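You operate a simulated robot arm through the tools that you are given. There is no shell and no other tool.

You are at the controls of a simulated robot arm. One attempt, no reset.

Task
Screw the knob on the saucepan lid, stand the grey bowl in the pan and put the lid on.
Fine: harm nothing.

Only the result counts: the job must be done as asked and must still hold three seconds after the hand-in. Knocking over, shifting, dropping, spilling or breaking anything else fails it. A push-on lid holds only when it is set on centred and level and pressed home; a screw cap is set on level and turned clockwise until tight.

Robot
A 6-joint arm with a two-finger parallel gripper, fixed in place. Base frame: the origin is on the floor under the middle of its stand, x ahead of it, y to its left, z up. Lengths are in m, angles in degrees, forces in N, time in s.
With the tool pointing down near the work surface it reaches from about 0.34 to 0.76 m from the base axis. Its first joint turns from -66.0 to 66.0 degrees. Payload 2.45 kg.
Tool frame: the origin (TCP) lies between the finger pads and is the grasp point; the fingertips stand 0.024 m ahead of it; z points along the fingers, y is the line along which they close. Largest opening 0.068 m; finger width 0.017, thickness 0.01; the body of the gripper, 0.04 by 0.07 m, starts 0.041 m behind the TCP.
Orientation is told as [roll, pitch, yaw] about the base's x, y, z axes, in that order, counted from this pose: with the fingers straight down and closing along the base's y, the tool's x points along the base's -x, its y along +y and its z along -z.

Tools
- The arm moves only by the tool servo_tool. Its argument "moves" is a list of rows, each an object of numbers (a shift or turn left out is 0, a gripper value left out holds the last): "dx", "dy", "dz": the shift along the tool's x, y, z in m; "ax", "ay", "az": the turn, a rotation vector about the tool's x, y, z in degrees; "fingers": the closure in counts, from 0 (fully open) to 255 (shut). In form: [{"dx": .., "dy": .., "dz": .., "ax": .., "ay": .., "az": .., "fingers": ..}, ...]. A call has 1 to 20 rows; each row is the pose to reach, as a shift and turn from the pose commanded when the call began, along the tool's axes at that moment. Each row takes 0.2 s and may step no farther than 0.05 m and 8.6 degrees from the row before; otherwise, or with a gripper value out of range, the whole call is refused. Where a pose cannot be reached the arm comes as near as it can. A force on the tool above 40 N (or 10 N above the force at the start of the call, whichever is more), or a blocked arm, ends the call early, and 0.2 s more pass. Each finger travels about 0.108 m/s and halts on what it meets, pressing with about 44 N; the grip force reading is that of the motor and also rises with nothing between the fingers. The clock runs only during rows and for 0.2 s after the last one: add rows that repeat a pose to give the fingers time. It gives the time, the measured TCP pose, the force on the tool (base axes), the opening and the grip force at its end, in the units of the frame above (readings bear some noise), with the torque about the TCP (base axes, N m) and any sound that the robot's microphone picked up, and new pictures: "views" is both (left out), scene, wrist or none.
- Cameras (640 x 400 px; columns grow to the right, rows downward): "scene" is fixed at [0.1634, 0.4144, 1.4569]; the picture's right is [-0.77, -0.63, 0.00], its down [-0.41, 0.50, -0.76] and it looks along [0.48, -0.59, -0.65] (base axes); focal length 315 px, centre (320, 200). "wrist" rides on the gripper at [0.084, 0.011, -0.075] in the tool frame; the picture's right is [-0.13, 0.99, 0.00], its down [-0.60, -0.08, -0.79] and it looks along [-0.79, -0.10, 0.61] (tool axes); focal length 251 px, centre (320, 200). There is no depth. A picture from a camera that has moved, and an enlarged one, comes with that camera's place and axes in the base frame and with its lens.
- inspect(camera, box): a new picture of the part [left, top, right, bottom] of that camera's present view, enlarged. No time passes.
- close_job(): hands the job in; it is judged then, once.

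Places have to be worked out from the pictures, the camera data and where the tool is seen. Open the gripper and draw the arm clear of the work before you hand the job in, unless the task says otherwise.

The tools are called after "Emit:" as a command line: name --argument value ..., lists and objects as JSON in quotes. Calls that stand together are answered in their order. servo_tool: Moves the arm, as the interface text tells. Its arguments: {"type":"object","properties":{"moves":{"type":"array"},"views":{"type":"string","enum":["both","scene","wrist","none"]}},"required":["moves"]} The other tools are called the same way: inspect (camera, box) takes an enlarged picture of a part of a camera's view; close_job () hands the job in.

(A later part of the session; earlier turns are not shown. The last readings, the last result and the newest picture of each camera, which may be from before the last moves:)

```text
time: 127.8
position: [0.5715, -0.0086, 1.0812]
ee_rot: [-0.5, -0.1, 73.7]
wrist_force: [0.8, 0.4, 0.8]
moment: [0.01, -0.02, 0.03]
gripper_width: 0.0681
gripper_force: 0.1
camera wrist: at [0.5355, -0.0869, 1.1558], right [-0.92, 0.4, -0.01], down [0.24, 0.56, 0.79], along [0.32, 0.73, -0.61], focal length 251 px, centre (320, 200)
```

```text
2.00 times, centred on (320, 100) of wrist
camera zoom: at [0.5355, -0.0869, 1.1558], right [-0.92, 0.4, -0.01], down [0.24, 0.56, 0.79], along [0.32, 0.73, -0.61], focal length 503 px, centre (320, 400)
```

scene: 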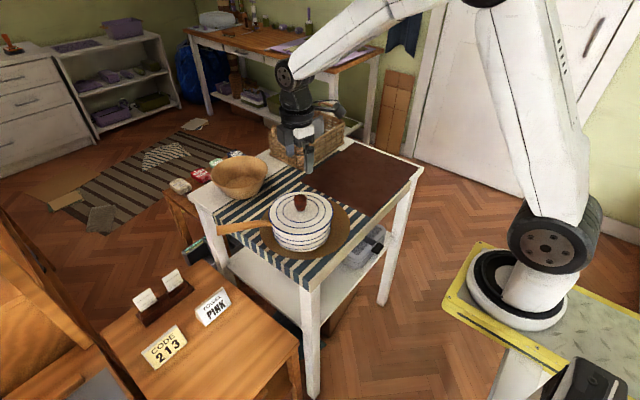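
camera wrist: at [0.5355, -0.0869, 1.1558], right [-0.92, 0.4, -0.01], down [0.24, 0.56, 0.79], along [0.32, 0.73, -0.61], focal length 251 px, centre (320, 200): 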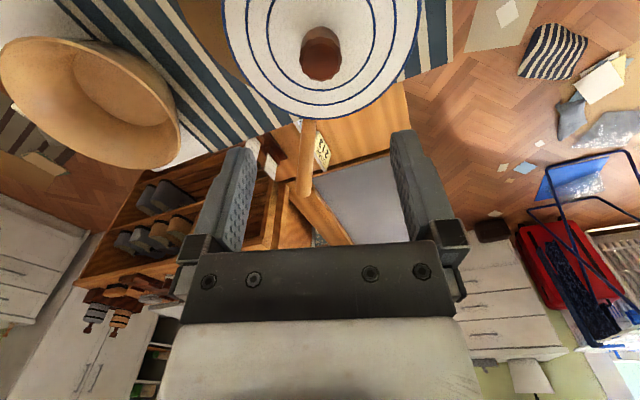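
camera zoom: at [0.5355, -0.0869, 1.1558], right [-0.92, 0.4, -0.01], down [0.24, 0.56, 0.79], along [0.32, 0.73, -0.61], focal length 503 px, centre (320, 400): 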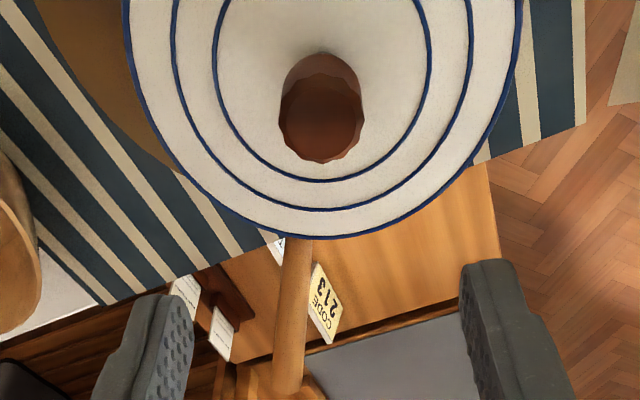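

The hand is off; the lid sits on the pan with the knob on it. I want to check the seat between lid and pan from a low side view, so I move the hand to the -y side, staying clear.

Emit:
servo_tool --moves '[{"dx": 0.04, "dy": -0.0118, "az": -4}, {"dx": 0.08, "dy": -0.0236, "az": -8}, {"dx": 0.12, "dy": -0.035, "az": -12}, {"dx": 0.1632, "dy": -0.0474, "dz": 0.01, "az": -16.2}, {"dx": 0.1632, "dy": -0.0474, "dz": 0.04, "az": -16.2}, {"dx": 0.1632, "dy": -0.0474, "dz": 0.07, "az": -16.2}, {"dx": 0.1632, "dy": -0.0474, "dz": 0.1, "az": -16.2}, {"dx": 0.1632, "dy": -0.0474, "dz": 0.1, "az": -16.2}]' --views "none"

Emit:
servo_tool --moves '[{"ay": -6}, {"ay": -12, "dz": 0.01}, {"ay": -18, "dz": 0.03}, {"ay": -22, "dz": 0.04}, {"ay": -22, "dz": 0.04}]' --views "both"

Emit:
inspect --camera "wrist" --box '[208, 40, 432, 180]'

```text
time: 129.6
position: [0.5701, -0.1799, 0.9815]
ee_rot: [-0.4, 0.1, 90.0]
wrist_force: [-0.4, -0.9, -0.2]
moment: [-0.05, 0.0, -0.02]
gripper_width: 0.068
gripper_force: 0.0
```

```text
time: 130.8
position: [0.573, -0.1788, 0.9415]
ee_rot: [-0.5, -22.0, 90.2]
wrist_force: [0.1, -0.7, 0.7]
moment: [0.0, -0.01, -0.01]
gripper_width: 0.0682
gripper_force: 0.1
camera wrist: at [0.5593, -0.2852, 0.9798], right [-0.99, 0.12, 0.04], down [0.07, 0.26, 0.96], along [0.1, 0.96, -0.27], focal length 251 px, centre (320, 200)
```

scene: 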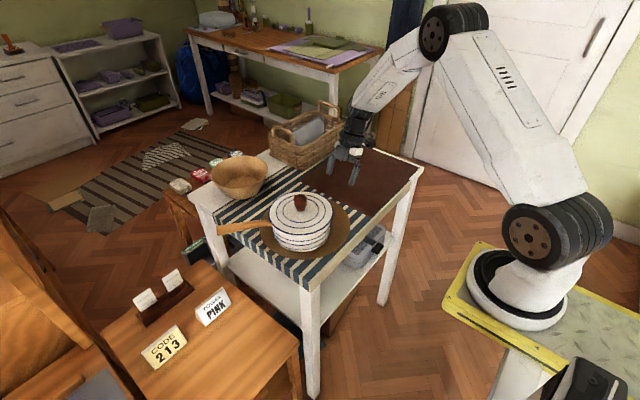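
wrist: 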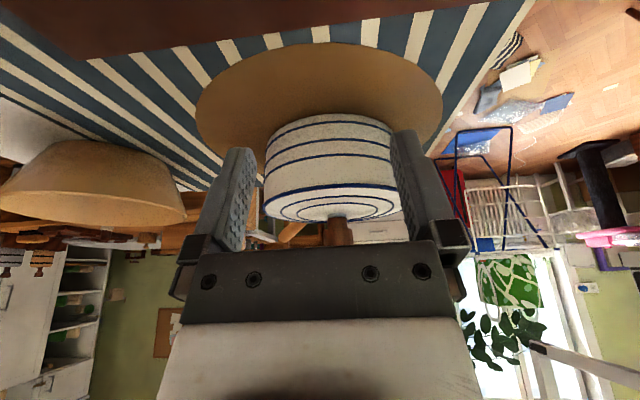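

```text
2.86 times, centred on (320, 110) of wrist
camera zoom: at [0.5593, -0.2852, 0.9798], right [-0.99, 0.12, 0.04], down [0.07, 0.26, 0.96], along [0.1, 0.96, -0.27], focal length 718 px, centre (320, 457)
```

zoom: 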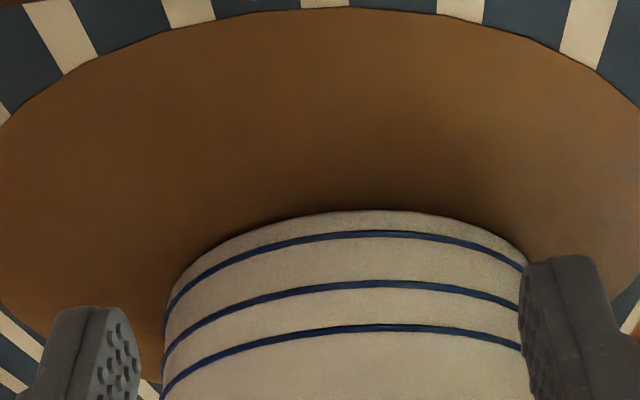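

Now I get a low side view. I zoom on the line where the lid meets the pan's rim.

Emit:
inspect --camera "wrist" --box '[248, 140, 408, 240]'

Emit:
inspect --camera "wrist" --box '[255, 170, 335, 220]'

Emit:
inspect --camera "wrist" --box '[325, 160, 405, 210]'

```text
4.00 times, centred on (328, 190) of wrist
camera zoom: at [0.5593, -0.2852, 0.9798], right [-0.99, 0.12, 0.04], down [0.07, 0.26, 0.96], along [0.1, 0.96, -0.27], focal length 1006 px, centre (288, 240)
```

zoom: 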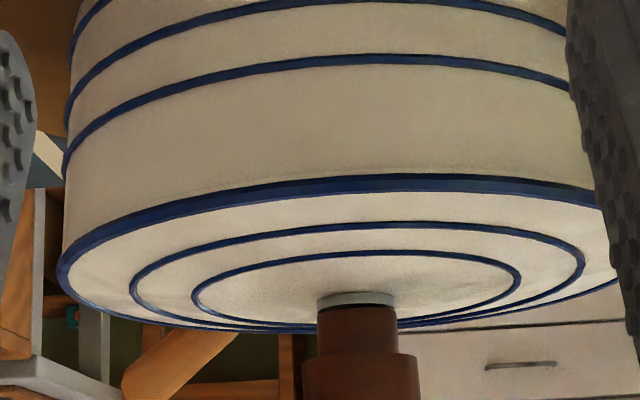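

```text
8.00 times, centred on (295, 195) of wrist
camera zoom: at [0.5593, -0.2852, 0.9798], right [-0.99, 0.12, 0.04], down [0.07, 0.26, 0.96], along [0.1, 0.96, -0.27], focal length 2012 px, centre (520, 240)
```

zoom: 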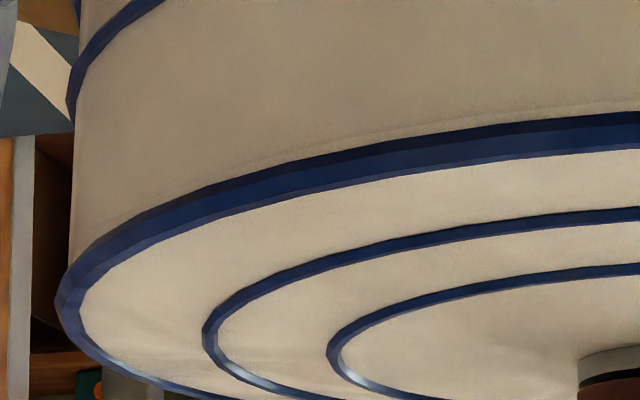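

```text
8.00 times, centred on (365, 185) of wrist
camera zoom: at [0.5593, -0.2852, 0.9798], right [-0.99, 0.12, 0.04], down [0.07, 0.26, 0.96], along [0.1, 0.96, -0.27], focal length 2012 px, centre (-40, 320)
```

zoom: 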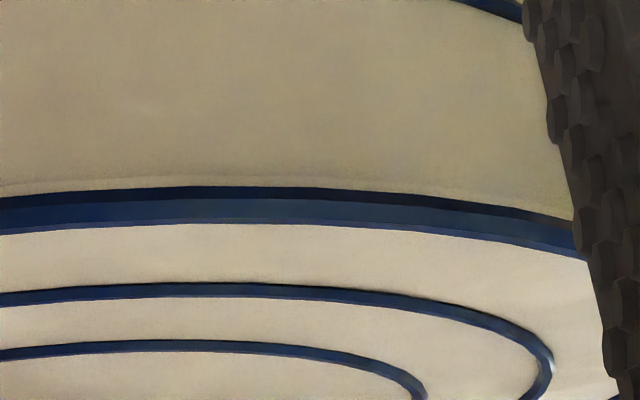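

The lid lies flush on the rim with no gap on this side. To compare overhang left and right I close the empty fingers so they no longer hide the right edge.

Emit:
servo_tool --moves '[{"fingers": 200}, {"fingers": 255}, {"fingers": 255}]' --views "wrist"

Emit:
inspect --camera "wrist" --box '[250, 150, 310, 210]'

Emit:
inspect --camera "wrist" --box '[360, 140, 420, 200]'

```text
time: 131.6
position: [0.5708, -0.1797, 0.9397]
ee_rot: [-0.5, -22.0, 90.3]
wrist_force: [-0.5, 0.6, 0.6]
moment: [0.01, 0.02, 0.02]
gripper_width: 0.0001
gripper_force: 23.5
camera wrist: at [0.5592, -0.2851, 0.98], right [-0.99, 0.12, 0.04], down [0.07, 0.26, 0.96], along [0.1, 0.96, -0.27], focal length 251 px, centre (320, 200)
```

wrist: 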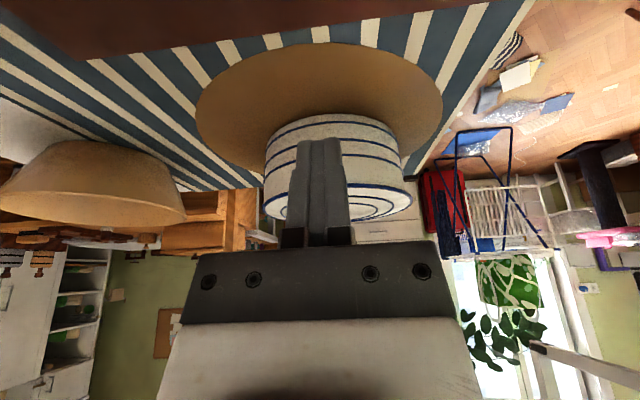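

```text
6.67 times, centred on (280, 180) of wrist
camera zoom: at [0.5592, -0.2851, 0.98], right [-0.99, 0.12, 0.04], down [0.07, 0.26, 0.96], along [0.1, 0.96, -0.27], focal length 1676 px, centre (587, 333)
```

zoom: 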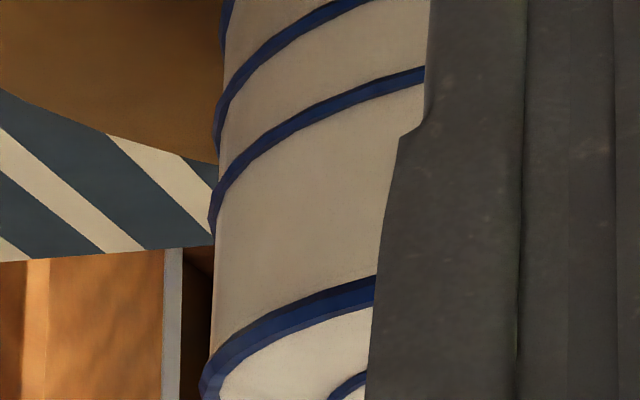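

```text
6.67 times, centred on (390, 170) of wrist
camera zoom: at [0.5592, -0.2851, 0.98], right [-0.99, 0.12, 0.04], down [0.07, 0.26, 0.96], along [0.1, 0.96, -0.27], focal length 1676 px, centre (-147, 400)
```

zoom: 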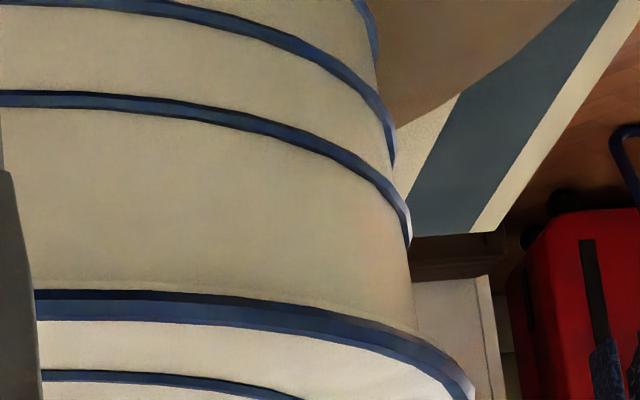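

From the -y side the lid overhangs about 2 mm on the +x side but about 9 mm on the -x side, so it sits some 3.5 mm too far toward -x. I want the y offset too, so I rise, level the tool, and go to the -x side for a matching view.

Emit:
servo_tool --moves '[{"dx": -0.011, "dz": -0.028}, {"dx": -0.022, "dz": -0.056, "ay": 6}, {"dx": -0.03, "dz": -0.0742, "ay": 12}, {"dx": -0.03, "dz": -0.0742, "ay": 18}, {"dx": -0.03, "dz": -0.0742, "ay": 22}, {"dx": -0.03, "dz": -0.0742, "ay": 22}]' --views "none"

Emit:
servo_tool --moves '[{"az": 8, "dx": -0.01, "dy": 0.013}, {"az": 16, "dx": -0.025, "dy": 0.026}, {"az": 24, "dx": -0.04, "dy": 0.039}, {"az": 32, "dx": -0.055, "dy": 0.052}, {"az": 40, "dx": -0.07, "dy": 0.065}, {"az": 48, "dx": -0.085, "dy": 0.078}, {"az": 56, "dx": -0.1, "dy": 0.09}, {"az": 64, "dx": -0.115, "dy": 0.102}, {"az": 72, "dx": -0.13, "dy": 0.114}, {"az": 80, "dx": -0.145, "dy": 0.126}, {"az": 88, "dx": -0.16, "dy": 0.138}, {"az": 90, "dx": -0.171, "dy": 0.15}, {"az": 90, "dx": -0.171, "dy": 0.15}]' --views "wrist"

```text
time: 133.0
position: [0.5702, -0.1785, 1.0204]
ee_rot: [-0.4, 0.1, 90.0]
wrist_force: [0.1, 0.1, -0.6]
moment: [0.03, -0.01, 0.0]
gripper_width: 0.0
gripper_force: 23.9
```

```text
time: 135.8
position: [0.4214, -0.0079, 1.0202]
ee_rot: [0.0, -0.4, 0.1]
wrist_force: [0.5, 0.2, 0.5]
moment: [-0.02, -0.01, 0.01]
gripper_width: 0.0
gripper_force: 23.7
camera wrist: at [0.3355, 0.0039, 1.0939], right [0.13, 0.99, 0.0], down [0.6, -0.08, 0.8], along [0.79, -0.1, -0.6], focal length 251 px, centre (320, 200)
```

wrist: 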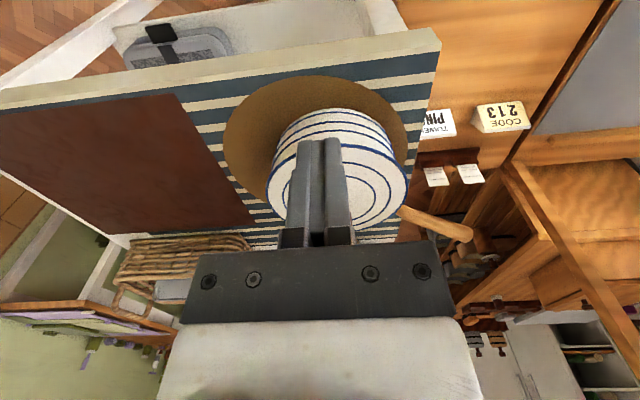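

I zoom on both side edges of lid and pan from this direction.

Emit:
inspect --camera "wrist" --box '[250, 100, 330, 225]'

Emit:
inspect --camera "wrist" --box '[350, 100, 430, 225]'

```text
3.20 times, centred on (290, 162) of wrist
camera zoom: at [0.3355, 0.0039, 1.0939], right [0.13, 0.99, 0.0], down [0.6, -0.08, 0.8], along [0.79, -0.1, -0.6], focal length 805 px, centre (416, 320)
```

zoom: 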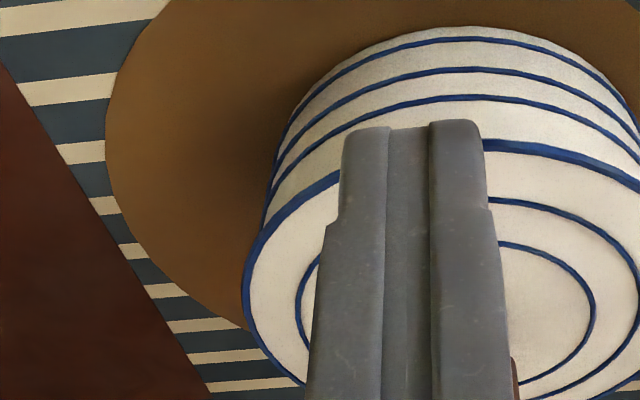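

```text
3.20 times, centred on (390, 162) of wrist
camera zoom: at [0.3355, 0.0039, 1.0939], right [0.13, 0.99, 0.0], down [0.6, -0.08, 0.8], along [0.79, -0.1, -0.6], focal length 805 px, centre (96, 320)
```

zoom: 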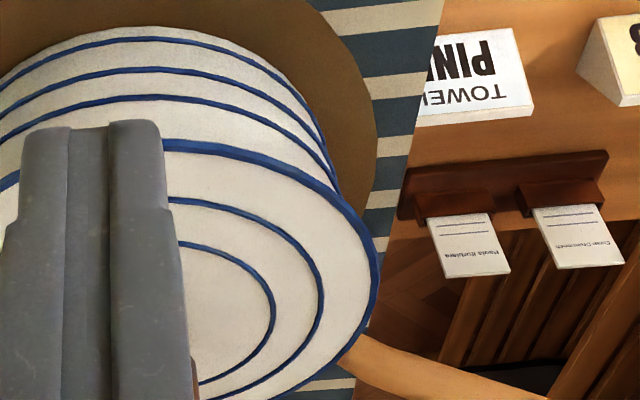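

I lower and tilt the camera a bit for a flatter view from the -x side.

Emit:
servo_tool --moves '[{"dz": 0.02, "ay": -4}, {"dz": 0.04, "ay": -8}, {"dz": 0.06, "ay": -12}, {"dz": 0.07, "ay": -16}, {"dz": 0.07, "ay": -16}]' --views "wrist"

Emit:
inspect --camera "wrist" --box '[254, 110, 334, 210]'

Emit:
inspect --camera "wrist" --box '[344, 110, 424, 210]'

```text
time: 137.0
position: [0.4222, -0.0068, 0.9499]
ee_rot: [-0.2, -16.3, -0.1]
wrist_force: [-0.3, -0.2, 0.0]
moment: [-0.04, 0.03, 0.01]
gripper_width: 0.0
gripper_force: 23.7
camera wrist: at [0.3179, 0.0049, 0.9979], right [0.12, 0.99, 0.03], down [0.36, -0.08, 0.93], along [0.93, -0.1, -0.36], focal length 251 px, centre (320, 200)
```

wrist: 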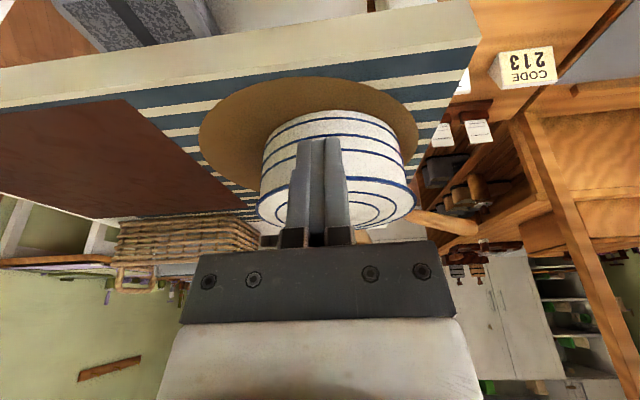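

```text
4.00 times, centred on (294, 160) of wrist
camera zoom: at [0.3179, 0.0049, 0.9979], right [0.12, 0.99, 0.03], down [0.36, -0.08, 0.93], along [0.93, -0.1, -0.36], focal length 1006 px, centre (424, 360)
```

zoom: 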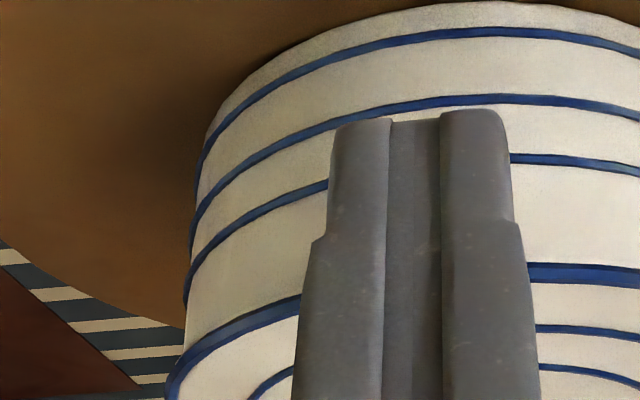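

```text
4.00 times, centred on (384, 160) of wrist
camera zoom: at [0.3179, 0.0049, 0.9979], right [0.12, 0.99, 0.03], down [0.36, -0.08, 0.93], along [0.93, -0.1, -0.36], focal length 1006 px, centre (64, 360)
```

zoom: 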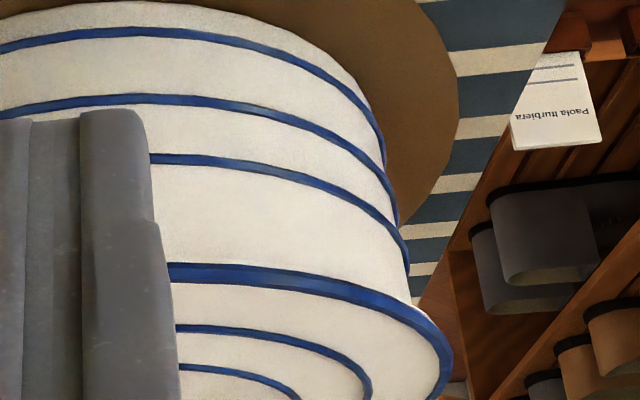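

I need the lid's leftmost point as well, which lies lower in the picture.

Emit:
inspect --camera "wrist" --box '[248, 170, 298, 230]'

Emit:
inspect --camera "wrist" --box '[376, 170, 426, 230]'

```text
6.67 times, centred on (273, 200) of wrist
camera zoom: at [0.3179, 0.0049, 0.9979], right [0.12, 0.99, 0.03], down [0.36, -0.08, 0.93], along [0.93, -0.1, -0.36], focal length 1676 px, centre (633, 200)
```

zoom: 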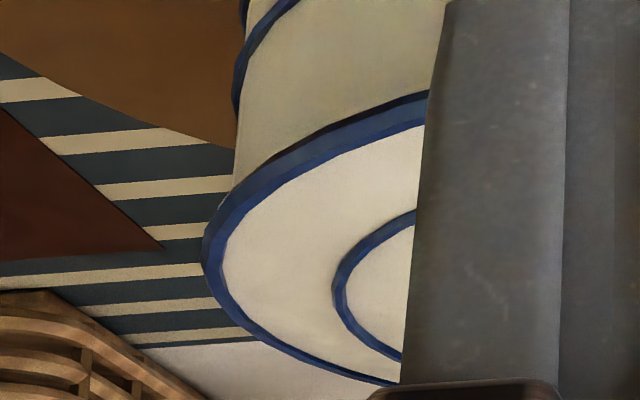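

```text
6.67 times, centred on (401, 200) of wrist
camera zoom: at [0.3179, 0.0049, 0.9979], right [0.12, 0.99, 0.03], down [0.36, -0.08, 0.93], along [0.93, -0.1, -0.36], focal length 1676 px, centre (-220, 200)
```

zoom: 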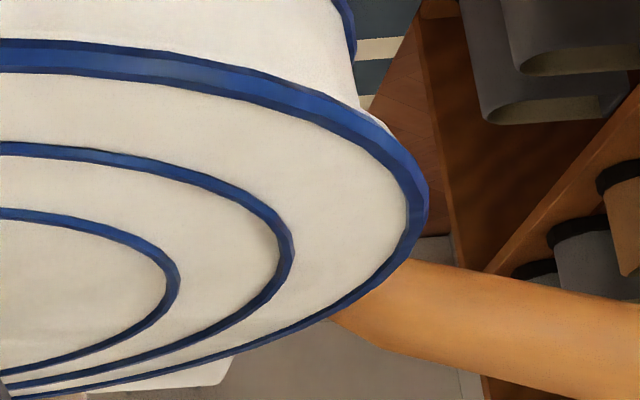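

Both side views agree: the lid is off by about -3.5 mm in x and +1.8 mm in y from the pan. I rise, level the tool, open the fingers and go back above the knob to regrip and re-centre the lid.

Emit:
servo_tool --moves '[{"dx": -0.011, "dz": -0.0385}, {"dx": -0.022, "dz": -0.0769, "fingers": 150}, {"dx": -0.022, "dz": -0.0769, "ay": 6, "fingers": 0}, {"dx": -0.0605, "dy": -0.001, "dz": -0.0659, "ay": 12, "fingers": 0}, {"dx": -0.099, "dy": -0.002, "dz": -0.0549, "ay": 16}, {"dx": -0.1375, "dy": -0.002, "dz": -0.0438, "ay": 16}, {"dx": -0.1652, "dy": -0.002, "dz": -0.0358, "ay": 16}, {"dx": -0.1652, "dy": -0.002, "dz": -0.0358, "ay": 16}]' --views "wrist"

Emit:
inspect --camera "wrist" --box '[224, 20, 416, 140]'

```text
time: 138.8
position: [0.5697, -0.0087, 1.0313]
ee_rot: [0.0, -0.4, -0.1]
wrist_force: [0.4, -0.1, -0.4]
moment: [-0.03, 0.0, -0.01]
gripper_width: 0.0681
gripper_force: 0.0
camera wrist: at [0.4844, 0.0022, 1.1053], right [0.13, 0.99, 0.0], down [0.6, -0.08, 0.8], along [0.79, -0.1, -0.6], focal length 251 px, centre (320, 200)
```

wrist: 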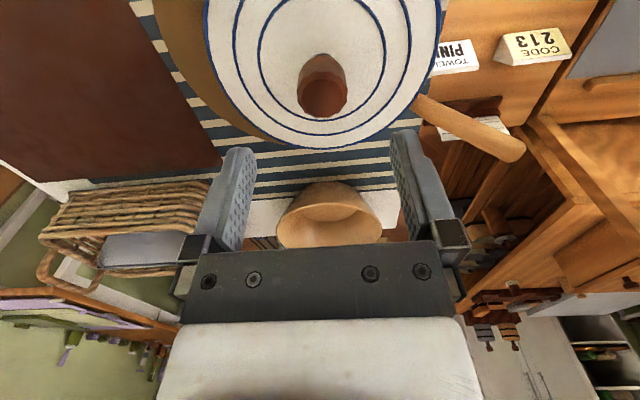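

```text
3.33 times, centred on (320, 80) of wrist
camera zoom: at [0.4844, 0.0022, 1.1053], right [0.13, 0.99, 0.0], down [0.6, -0.08, 0.8], along [0.79, -0.1, -0.6], focal length 838 px, centre (320, 600)
```

zoom: 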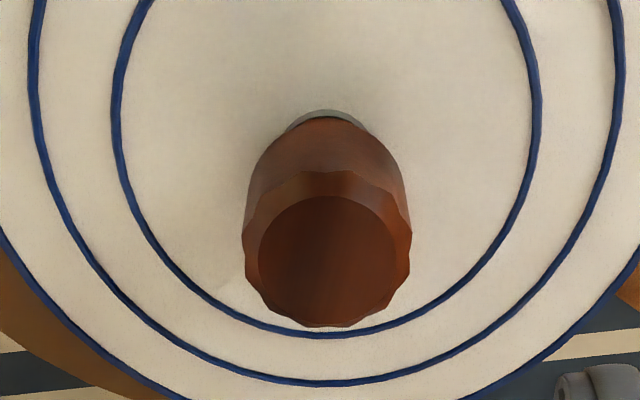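

The knob is 1 mm toward +y and under 1 mm in x of the TCP. I correct that, lower to z 0.961 and check before closing.

Emit:
servo_tool --moves '[{"dx": -0.0006, "dy": 0.001, "dz": 0.02, "ay": 0.4}, {"dx": -0.0006, "dy": 0.001, "dz": 0.04, "ay": 0.4}, {"dx": -0.0006, "dy": 0.001, "dz": 0.057, "ay": 0.4}, {"dx": -0.0006, "dy": 0.001, "dz": 0.0695, "ay": 0.4}, {"dx": -0.0006, "dy": 0.001, "dz": 0.0695, "ay": 0.4}]' --views "none"

Emit:
inspect --camera "wrist" --box '[224, 90, 416, 210]'

```text
time: 140.0
position: [0.5707, -0.0067, 0.9616]
ee_rot: [0.0, 0.0, 0.0]
wrist_force: [-0.4, -0.2, 0.0]
moment: [0.01, 0.01, 0.02]
gripper_width: 0.0679
gripper_force: 0.0
```

```text
3.33 times, centred on (320, 150) of wrist
camera zoom: at [0.4855, 0.0041, 1.0362], right [0.13, 0.99, 0.0], down [0.6, -0.08, 0.79], along [0.79, -0.1, -0.61], focal length 838 px, centre (320, 367)
```

zoom: 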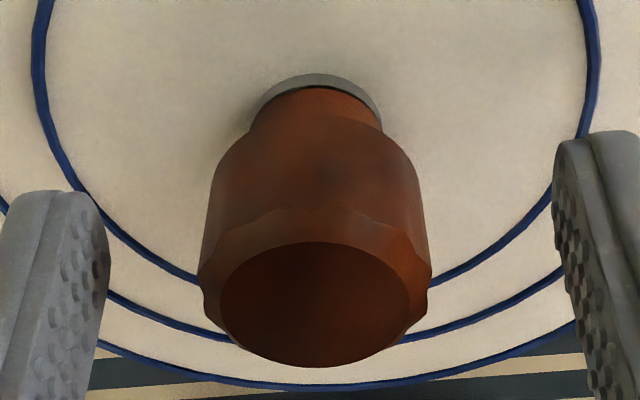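

The knob is about 1 mm toward -y now; I shift by that and close.

Emit:
servo_tool --moves '[{"dy": -0.001}, {"dy": -0.001, "fingers": 90}, {"dy": -0.001, "fingers": 120}, {"dy": -0.001, "fingers": 255}, {"dy": -0.001, "fingers": 255}]' --views "none"

Emit:
inspect --camera "scene" --box '[264, 175, 344, 240]'

```text
time: 141.2
position: [0.5706, -0.0083, 0.9603]
ee_rot: [0.0, 0.0, 0.0]
wrist_force: [-0.7, 0.0, 0.7]
moment: [-0.02, 0.0, 0.03]
gripper_width: 0.0301
gripper_force: 43.9
```

```text
6.15 times, centred on (304, 208) of scene
camera zoom: at [0.1634, 0.4144, 1.4569], right [-0.77, -0.63, 0.0], down [-0.41, 0.5, -0.76], along [0.48, -0.59, -0.65], focal length 1938 px, centre (418, 154)
```

zoom: 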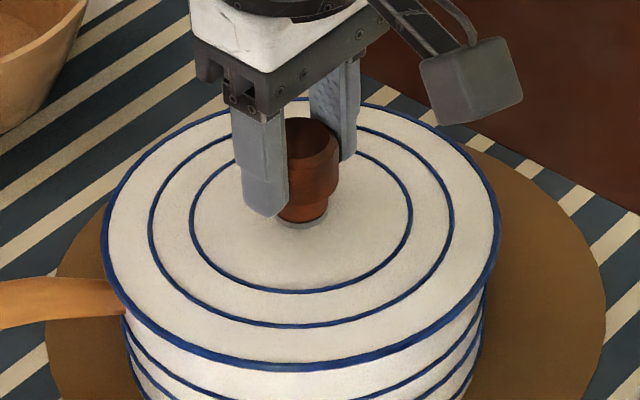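

Gripped without disturbing the lid. I raise 1.5 mm to take its weight and see how firmly it is held.

Emit:
servo_tool --moves '[{"dz": -0.0008}, {"dz": -0.0015}, {"dz": -0.0015}]' --views "none"

Emit:
inspect --camera "scene" --box '[264, 175, 344, 240]'

```text
time: 142.0
position: [0.5706, -0.0079, 0.962]
ee_rot: [0.0, 0.0, 0.0]
wrist_force: [1.0, 0.8, -2.7]
moment: [-0.03, -0.05, 0.0]
gripper_width: 0.0299
gripper_force: 44.2
```

```text
6.15 times, centred on (304, 208) of scene
camera zoom: at [0.1635, 0.4144, 1.4569], right [-0.77, -0.63, 0.0], down [-0.41, 0.5, -0.76], along [0.48, -0.59, -0.65], focal length 1938 px, centre (418, 154)
```

zoom: 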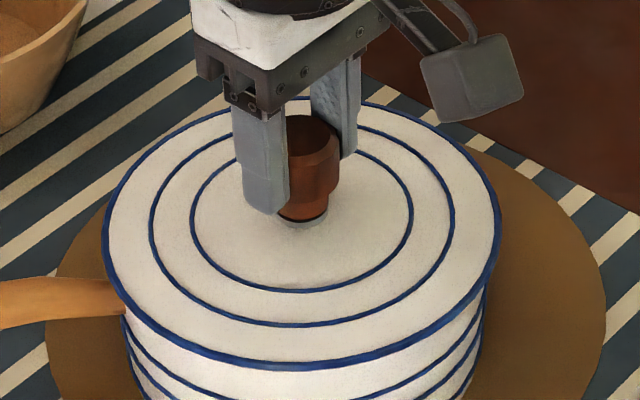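

Only about the lid's weight shows. I raise 2 mm more to learn whether the lid is held by the pan or simply lying on it.

Emit:
servo_tool --moves '[{"dz": -0.001}, {"dz": -0.002}, {"dz": -0.002}]' --views "none"

Emit:
inspect --camera "scene" --box '[264, 175, 344, 240]'

Emit:
inspect --camera "scene" --box '[284, 215, 324, 240]'

```text
time: 142.8
position: [0.5708, -0.0078, 0.9648]
ee_rot: [-0.1, 0.0, 0.0]
wrist_force: [-0.5, 0.7, -3.5]
moment: [0.01, 0.0, -0.02]
gripper_width: 0.03
gripper_force: 43.7
```

```text
6.15 times, centred on (304, 208) of scene
camera zoom: at [0.1634, 0.4144, 1.4569], right [-0.77, -0.63, 0.0], down [-0.41, 0.5, -0.76], along [0.48, -0.59, -0.65], focal length 1938 px, centre (418, 154)
```

zoom: 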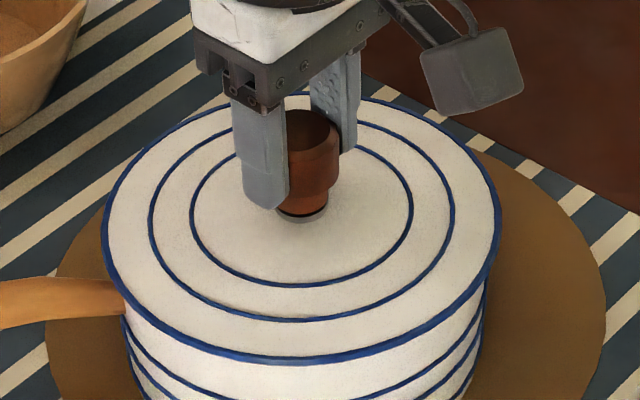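

```text
16.00 times, centred on (304, 228) of scene
camera zoom: at [0.1634, 0.4144, 1.4569], right [-0.77, -0.63, 0.0], down [-0.41, 0.5, -0.76], along [0.48, -0.59, -0.65], focal length 5038 px, centre (576, -240)
```

zoom: 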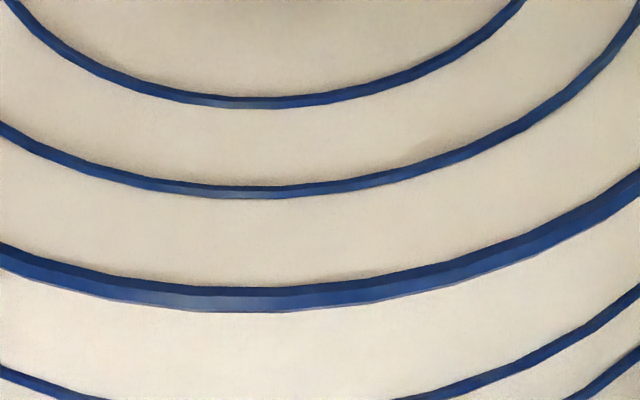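

The lid lifts freely, so it had not been pressed home; most likely its lip was riding on the rim because it was off-centre. I shift it by (+3.5, -1.8) mm and lower again in small steps.

Emit:
servo_tool --moves '[{"dx": -0.0018, "dy": -0.0009}, {"dx": -0.0035, "dy": -0.0018}, {"dx": -0.0035, "dy": -0.0018}, {"dx": -0.0035, "dy": -0.0018, "dz": 0.001}, {"dx": -0.0035, "dy": -0.0018, "dz": 0.002}, {"dx": -0.0035, "dy": -0.0018, "dz": 0.003}, {"dx": -0.0035, "dy": -0.0018, "dz": 0.003}]' --views "none"

Emit:
servo_tool --moves '[{"dz": 0.0007}, {"dz": 0.0014}, {"dz": 0.002}, {"dz": 0.002}]' --views "none"

Emit:
inspect --camera "scene" --box '[264, 175, 344, 240]'

```text
time: 144.4
position: [0.575, -0.0129, 0.9622]
ee_rot: [0.0, -0.1, 0.1]
wrist_force: [0.6, 0.2, -2.7]
moment: [0.03, 0.03, -0.01]
gripper_width: 0.0301
gripper_force: 44.0
```

```text
time: 145.4
position: [0.5746, -0.0121, 0.9603]
ee_rot: [-0.1, -0.1, 0.0]
wrist_force: [-6.7, 1.9, 20.2]
moment: [0.07, 0.24, 0.01]
gripper_width: 0.0302
gripper_force: 43.3
```

```text
6.15 times, centred on (304, 208) of scene
camera zoom: at [0.1628, 0.4144, 1.457], right [-0.77, -0.63, 0.0], down [-0.41, 0.5, -0.76], along [0.48, -0.59, -0.65], focal length 1938 px, centre (418, 154)
```

zoom: 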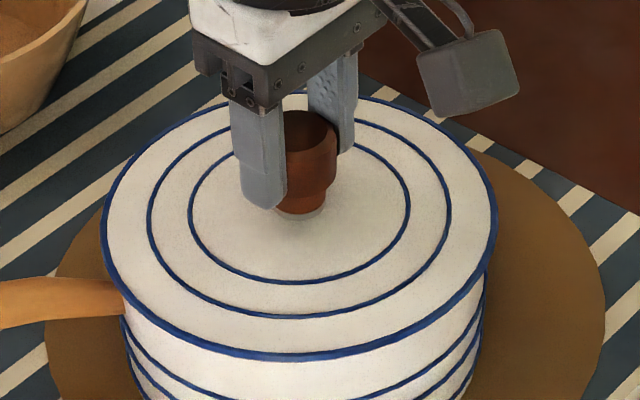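

The reaction begins at the same height, now better centred. I press further in small steps and watch whether the lid goes down.

Emit:
servo_tool --moves '[{"dz": 0.0004}, {"dz": 0.0008}, {"dz": 0.0012}, {"dz": 0.0012}]' --views "none"

Emit:
inspect --camera "scene" --box '[264, 175, 344, 240]'

Emit:
inspect --camera "scene" --box '[284, 215, 324, 240]'

```text
time: 146.4
position: [0.576, -0.0119, 0.9609]
ee_rot: [-0.2, -0.4, 0.0]
wrist_force: [-8.9, 2.5, 38.0]
moment: [0.03, 0.34, 0.08]
gripper_width: 0.0302
gripper_force: 43.7
```

```text
6.15 times, centred on (304, 208) of scene
camera zoom: at [0.1624, 0.4145, 1.457], right [-0.77, -0.63, 0.0], down [-0.41, 0.5, -0.76], along [0.48, -0.59, -0.65], focal length 1938 px, centre (418, 154)
```

zoom: 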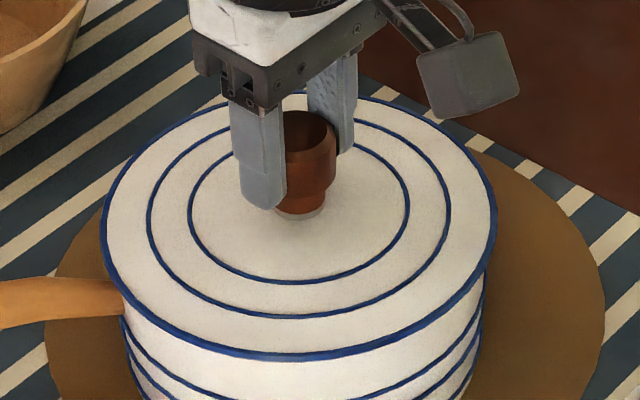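

```text
16.00 times, centred on (304, 228) of scene
camera zoom: at [0.1624, 0.4145, 1.457], right [-0.77, -0.63, 0.0], down [-0.41, 0.5, -0.76], along [0.48, -0.59, -0.65], focal length 5038 px, centre (576, -240)
```

zoom: 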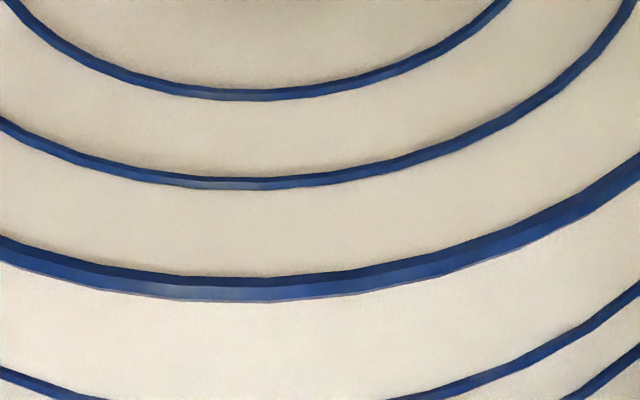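

Even at 38 N it does not move, and the heights fit a lip about 4–5 mm deep resting on the rim, so it must be centred more exactly before it can drop in. I ease to a light preload, shift about 2.2 mm back toward the scene camera's side, and look for a drop.

Emit:
servo_tool --moves '[{"dz": -0.0014}, {"dz": -0.0027}, {"dx": 0.0007, "dy": 0.0008, "dz": -0.0027}, {"dx": 0.0014, "dy": 0.0017, "dz": -0.0027}, {"dx": 0.0014, "dy": 0.0017, "dz": -0.0027}]' --views "none"

Emit:
inspect --camera "scene" --box '[264, 175, 344, 240]'

Emit:
inspect --camera "scene" --box '[284, 215, 324, 240]'

```text
time: 147.6
position: [0.574, -0.0099, 0.9597]
ee_rot: [0.0, 0.1, 0.1]
wrist_force: [3.6, -3.6, 10.6]
moment: [-0.06, -0.44, -0.01]
gripper_width: 0.0302
gripper_force: 44.2
```

```text
6.15 times, centred on (304, 208) of scene
camera zoom: at [0.1632, 0.4143, 1.4569], right [-0.77, -0.63, 0.0], down [-0.41, 0.5, -0.76], along [0.48, -0.59, -0.65], focal length 1938 px, centre (418, 154)
```

zoom: 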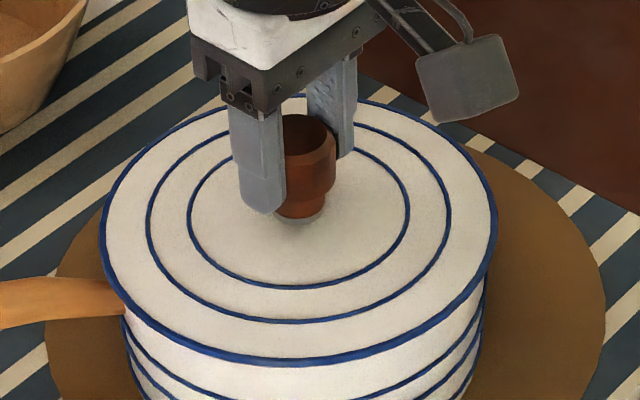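

```text
16.00 times, centred on (304, 228) of scene
camera zoom: at [0.1632, 0.4143, 1.4569], right [-0.77, -0.63, 0.0], down [-0.41, 0.5, -0.76], along [0.48, -0.59, -0.65], focal length 5038 px, centre (576, -240)
```

zoom: 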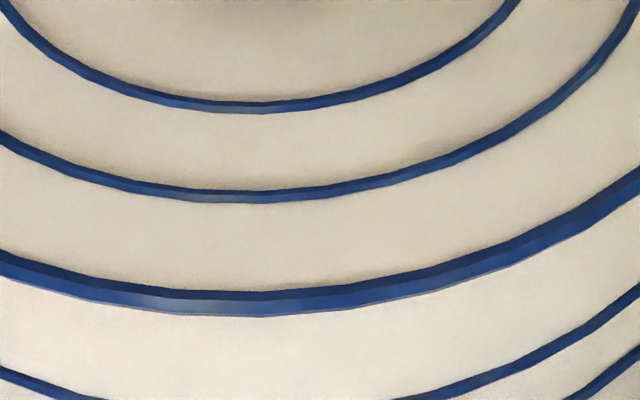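

The lid is now about 1 mm from the target place in the scene view. I shift the last (+1.0, -0.6) mm and press down to near 38 N.

Emit:
servo_tool --moves '[{"dx": -0.0005, "dy": -0.0003}, {"dx": -0.001, "dy": -0.0006}, {"dx": -0.001, "dy": -0.0006, "dz": 0.0008}, {"dx": -0.001, "dy": -0.0006, "dz": 0.0016}, {"dx": -0.001, "dy": -0.0006, "dz": 0.0023}, {"dx": -0.001, "dy": -0.0006, "dz": 0.0023}]' --views "none"

Emit:
inspect --camera "scene" --box '[284, 215, 324, 240]'

Emit:
servo_tool --moves '[{"dz": -0.0012}, {"dz": -0.0024}, {"dz": -0.0036}, {"dz": -0.0046}, {"dz": -0.0046}]' --views "none"

Emit:
inspect --camera "scene" --box '[284, 215, 324, 240]'

```text
time: 149.0
position: [0.5751, -0.01, 0.9597]
ee_rot: [0.0, -0.1, 0.1]
wrist_force: [-1.3, 0.7, 7.7]
moment: [0.0, 0.04, 0.01]
gripper_width: 0.03
gripper_force: 43.9
stopped in row 6: the force on the tool passed its limit at 41 N (the readings are from after the stop); the commanded pose is now the measured one
```

```text
16.00 times, centred on (304, 228) of scene
camera zoom: at [0.1632, 0.4144, 1.4569], right [-0.77, -0.63, 0.0], down [-0.41, 0.5, -0.76], along [0.48, -0.59, -0.65], focal length 5038 px, centre (576, -240)
```

zoom: 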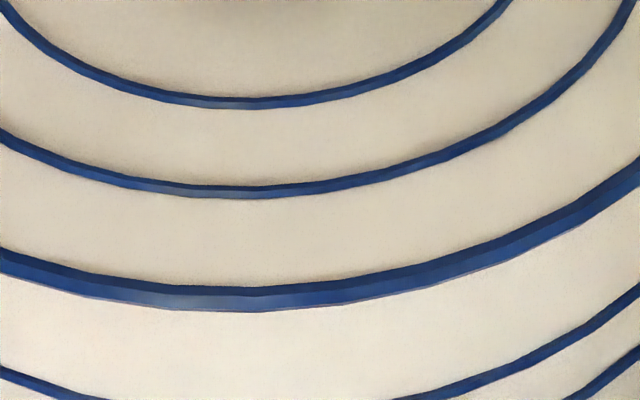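

```text
time: 150.2
position: [0.5745, -0.0095, 0.9645]
ee_rot: [0.0, -0.1, 0.1]
wrist_force: [-0.2, 0.4, -3.9]
moment: [0.0, -0.01, -0.01]
gripper_width: 0.0299
gripper_force: 43.1
```

```text
16.00 times, centred on (304, 228) of scene
camera zoom: at [0.1634, 0.4144, 1.4569], right [-0.77, -0.63, 0.0], down [-0.41, 0.5, -0.76], along [0.48, -0.59, -0.65], focal length 5038 px, centre (576, -240)
```

zoom: 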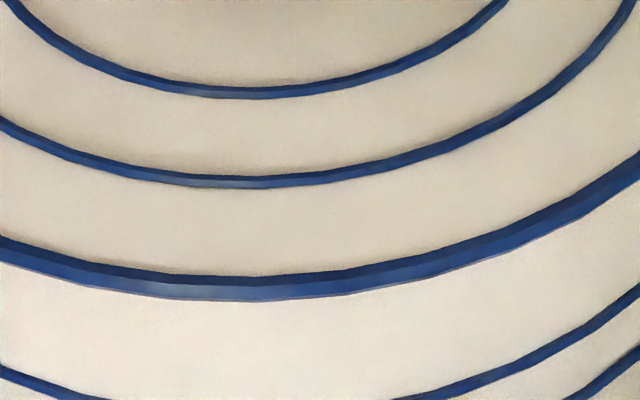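

Pressed to 41 N at the target place, yet it still lifts freely. I set it down there, release, and take a flatter and closer side view of the seam to see what keeps it from going home.

Emit:
servo_tool --moves '[{"dz": 0.0015}, {"dz": 0.003}, {"dz": 0.0042}, {"dz": 0.0042, "fingers": 120}, {"dz": 0.0042, "fingers": 0}, {"dz": 0.0042, "fingers": 0}, {"dz": -0.02}, {"dz": -0.06}, {"dz": -0.09}]' --views "none"

Emit:
servo_tool --moves '[{"az": -8, "dx": 0.0, "dy": -0.02}, {"az": -16, "dx": 0.0, "dy": -0.045}, {"az": -24, "dy": -0.07}, {"az": -32, "dy": -0.095}, {"az": -40, "dy": -0.12}, {"az": -48, "dy": -0.145}, {"az": -56, "dy": -0.165}, {"az": -64, "dy": -0.175}, {"az": -72, "dy": -0.18}, {"az": -80, "dy": -0.18}, {"az": -88, "dy": -0.18}, {"az": -90, "dy": -0.18}]' --views "none"

Emit:
servo_tool --moves '[{"ay": -8, "dz": 0.02}, {"ay": -16, "dz": 0.05}, {"ay": -24, "dz": 0.08}, {"ay": -30, "dz": 0.11}, {"ay": -34, "dz": 0.13, "dx": 0.005}, {"ay": -34, "dz": 0.13, "dx": 0.005, "fingers": 255}, {"ay": -34, "dz": 0.13, "dx": 0.005, "fingers": 255}]' --views "wrist"

```text
time: 152.2
position: [0.5755, -0.0085, 1.0533]
ee_rot: [0.0, 0.0, 0.0]
wrist_force: [0.1, 0.5, 0.4]
moment: [0.02, -0.03, -0.02]
gripper_width: 0.0682
gripper_force: 0.1
```

```text
time: 154.8
position: [0.5754, -0.19, 1.0535]
ee_rot: [0.1, -0.1, 90.1]
wrist_force: [-0.1, -1.3, 1.1]
moment: [-0.03, 0.03, 0.02]
gripper_width: 0.0679
gripper_force: 0.1
```

```text
time: 156.4
position: [0.5733, -0.1951, 0.9253]
ee_rot: [0.0, -34.0, 90.2]
wrist_force: [0.3, -0.7, 0.5]
moment: [0.01, 0.02, 0.01]
gripper_width: 0.0001
gripper_force: 23.7
camera wrist: at [0.5623, -0.3069, 0.9404], right [-0.99, 0.11, 0.07], down [0.08, 0.06, 1.0], along [0.1, 0.99, -0.06], focal length 251 px, centre (320, 200)
```

wrist: 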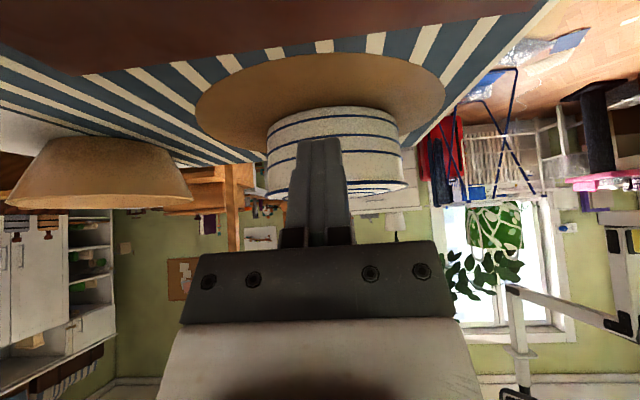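

This is an almost level view. I zoom on the seam at the left and right sides.

Emit:
inspect --camera "wrist" --box '[256, 150, 316, 210]'

Emit:
inspect --camera "wrist" --box '[356, 140, 416, 200]'

Emit:
inspect --camera "wrist" --box '[388, 175, 412, 193]'

Emit:
inspect --camera "wrist" --box '[260, 185, 284, 203]'

```text
6.67 times, centred on (286, 180) of wrist
camera zoom: at [0.5623, -0.3069, 0.9404], right [-0.99, 0.11, 0.07], down [0.08, 0.06, 1.0], along [0.1, 0.99, -0.06], focal length 1676 px, centre (547, 333)
```

zoom: 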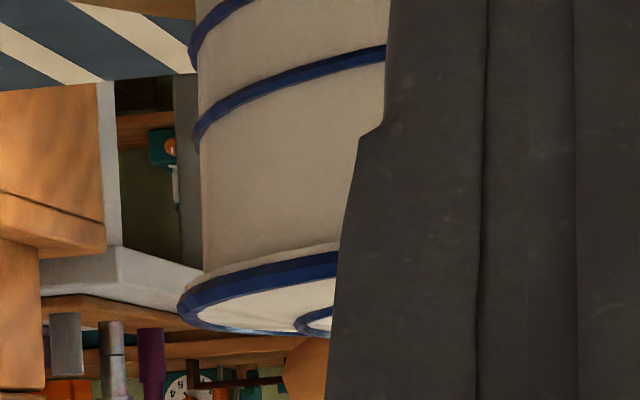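

```text
6.67 times, centred on (386, 170) of wrist
camera zoom: at [0.5623, -0.3069, 0.9404], right [-0.99, 0.11, 0.07], down [0.08, 0.06, 1.0], along [0.1, 0.99, -0.06], focal length 1676 px, centre (-120, 400)
```

zoom: 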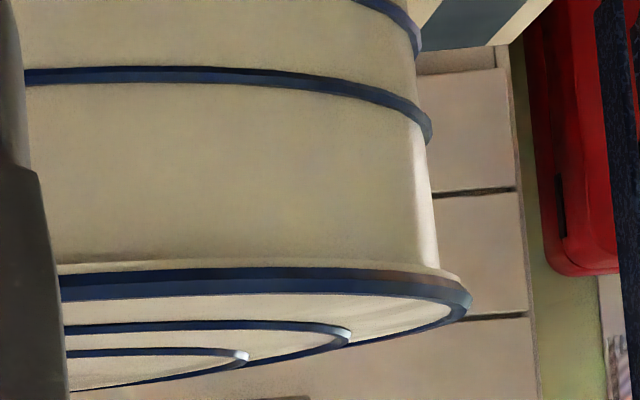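

```text
16.00 times, centred on (400, 184) of wrist
camera zoom: at [0.5623, -0.3069, 0.9404], right [-0.99, 0.11, 0.07], down [0.08, 0.06, 1.0], along [0.1, 0.99, -0.06], focal length 4023 px, centre (-960, 456)
```

zoom: 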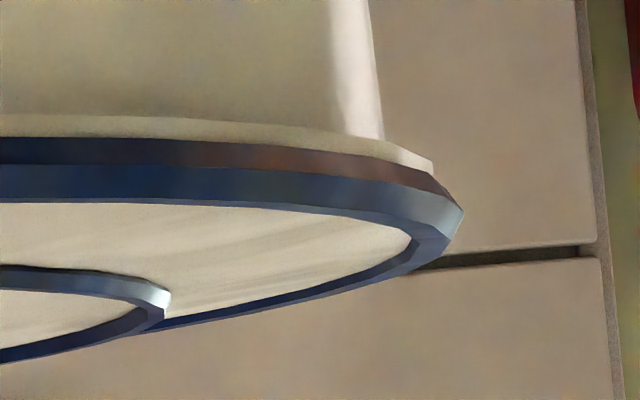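

```text
16.00 times, centred on (272, 194) of wrist
camera zoom: at [0.5623, -0.3069, 0.9404], right [-0.99, 0.11, 0.07], down [0.08, 0.06, 1.0], along [0.1, 0.99, -0.06], focal length 4023 px, centre (1088, 296)
```

zoom: 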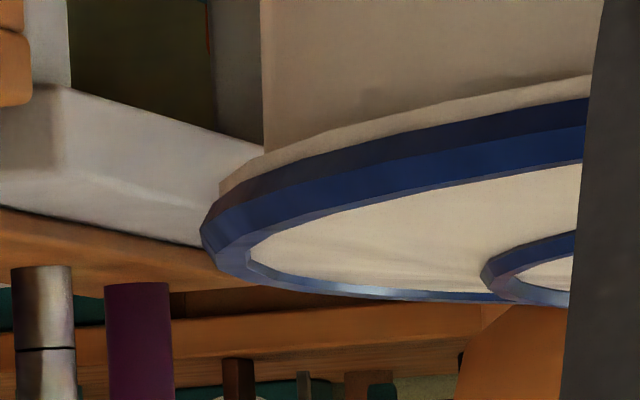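

From a level view the lid's rim lies flat on the pan's rim all round with no gap, and in x it is centred within about 0.6 mm. I now check the y offset from the -x side.

Emit:
servo_tool --moves '[{"ay": 8, "dz": -0.03, "dx": -0.01}, {"ay": 16, "dz": -0.06, "dx": -0.025}, {"ay": 24, "dz": -0.09, "dx": -0.045}, {"ay": 30, "dz": -0.1, "dx": -0.055}, {"ay": 34, "dz": -0.105, "dx": -0.065}, {"ay": 34, "dz": -0.105, "dx": -0.065}]' --views "none"

Emit:
servo_tool --moves '[{"az": 8, "dx": -0.01, "dy": 0.013}, {"az": 16, "dx": -0.025, "dy": 0.026}, {"az": 24, "dx": -0.04, "dy": 0.039}, {"az": 32, "dx": -0.055, "dy": 0.052}, {"az": 40, "dx": -0.07, "dy": 0.065}, {"az": 48, "dx": -0.085, "dy": 0.078}, {"az": 56, "dx": -0.1, "dy": 0.09}, {"az": 64, "dx": -0.115, "dy": 0.102}, {"az": 72, "dx": -0.13, "dy": 0.114}, {"az": 80, "dx": -0.145, "dy": 0.126}, {"az": 88, "dx": -0.165, "dy": 0.14}, {"az": 90, "dx": -0.185, "dy": 0.16}, {"az": 90, "dx": -0.185, "dy": 0.16}]' --views "none"

```text
time: 157.8
position: [0.5743, -0.1996, 1.0469]
ee_rot: [0.0, 0.1, 90.1]
wrist_force: [-0.4, -0.3, 0.1]
moment: [0.04, 0.02, 0.01]
gripper_width: 0.0001
gripper_force: 23.6
```

```text
time: 160.6
position: [0.4157, -0.0152, 1.0454]
ee_rot: [0.0, 0.1, 0.0]
wrist_force: [-1.2, 0.5, 0.5]
moment: [-0.01, -0.01, 0.04]
gripper_width: 0.0003
gripper_force: 23.8
```

I lower and tilt for a flat view along +x.

Emit:
servo_tool --moves '[{"ay": -6, "dz": 0.02}, {"ay": -12, "dz": 0.05}, {"ay": -18, "dz": 0.08}, {"ay": -22, "dz": 0.1}, {"ay": -22, "dz": 0.1}]' --views "wrist"

Emit:
inspect --camera "wrist" --box '[250, 150, 310, 210]'

Emit:
inspect --camera "wrist" --box '[360, 150, 420, 210]'

```text
time: 161.8
position: [0.4143, -0.0141, 0.9453]
ee_rot: [0.1, -22.1, 0.0]
wrist_force: [-1.0, -0.1, -0.6]
moment: [0.01, -0.01, -0.06]
gripper_width: 0.0
gripper_force: 24.0
out of reach, approached as far as the arm can: row 3
camera wrist: at [0.3087, -0.0034, 0.985], right [0.12, 0.99, 0.05], down [0.26, -0.08, 0.96], along [0.96, -0.1, -0.27], focal length 251 px, centre (320, 200)
```

wrist: 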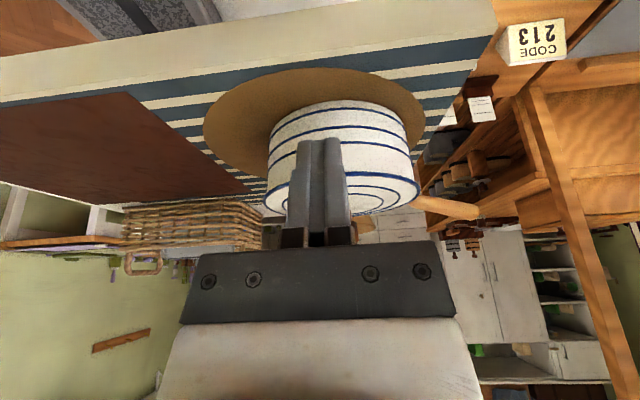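

```text
6.67 times, centred on (280, 180) of wrist
camera zoom: at [0.3087, -0.0034, 0.985], right [0.12, 0.99, 0.05], down [0.26, -0.08, 0.96], along [0.96, -0.1, -0.27], focal length 1676 px, centre (587, 333)
```

zoom: 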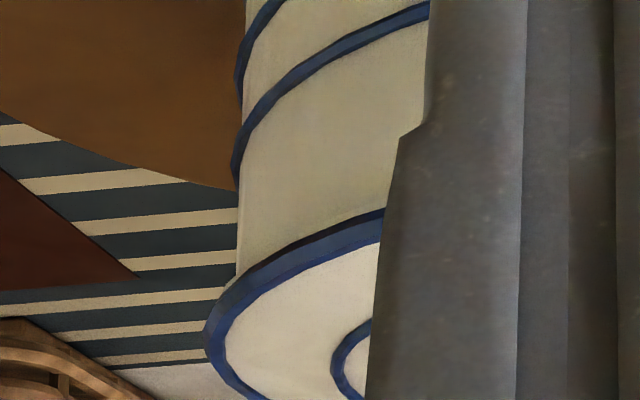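

```text
6.67 times, centred on (390, 180) of wrist
camera zoom: at [0.3087, -0.0034, 0.985], right [0.12, 0.99, 0.05], down [0.26, -0.08, 0.96], along [0.96, -0.1, -0.27], focal length 1676 px, centre (-147, 333)
```

zoom: 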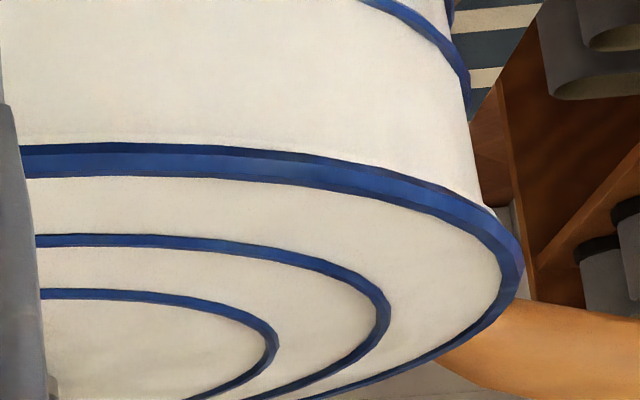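

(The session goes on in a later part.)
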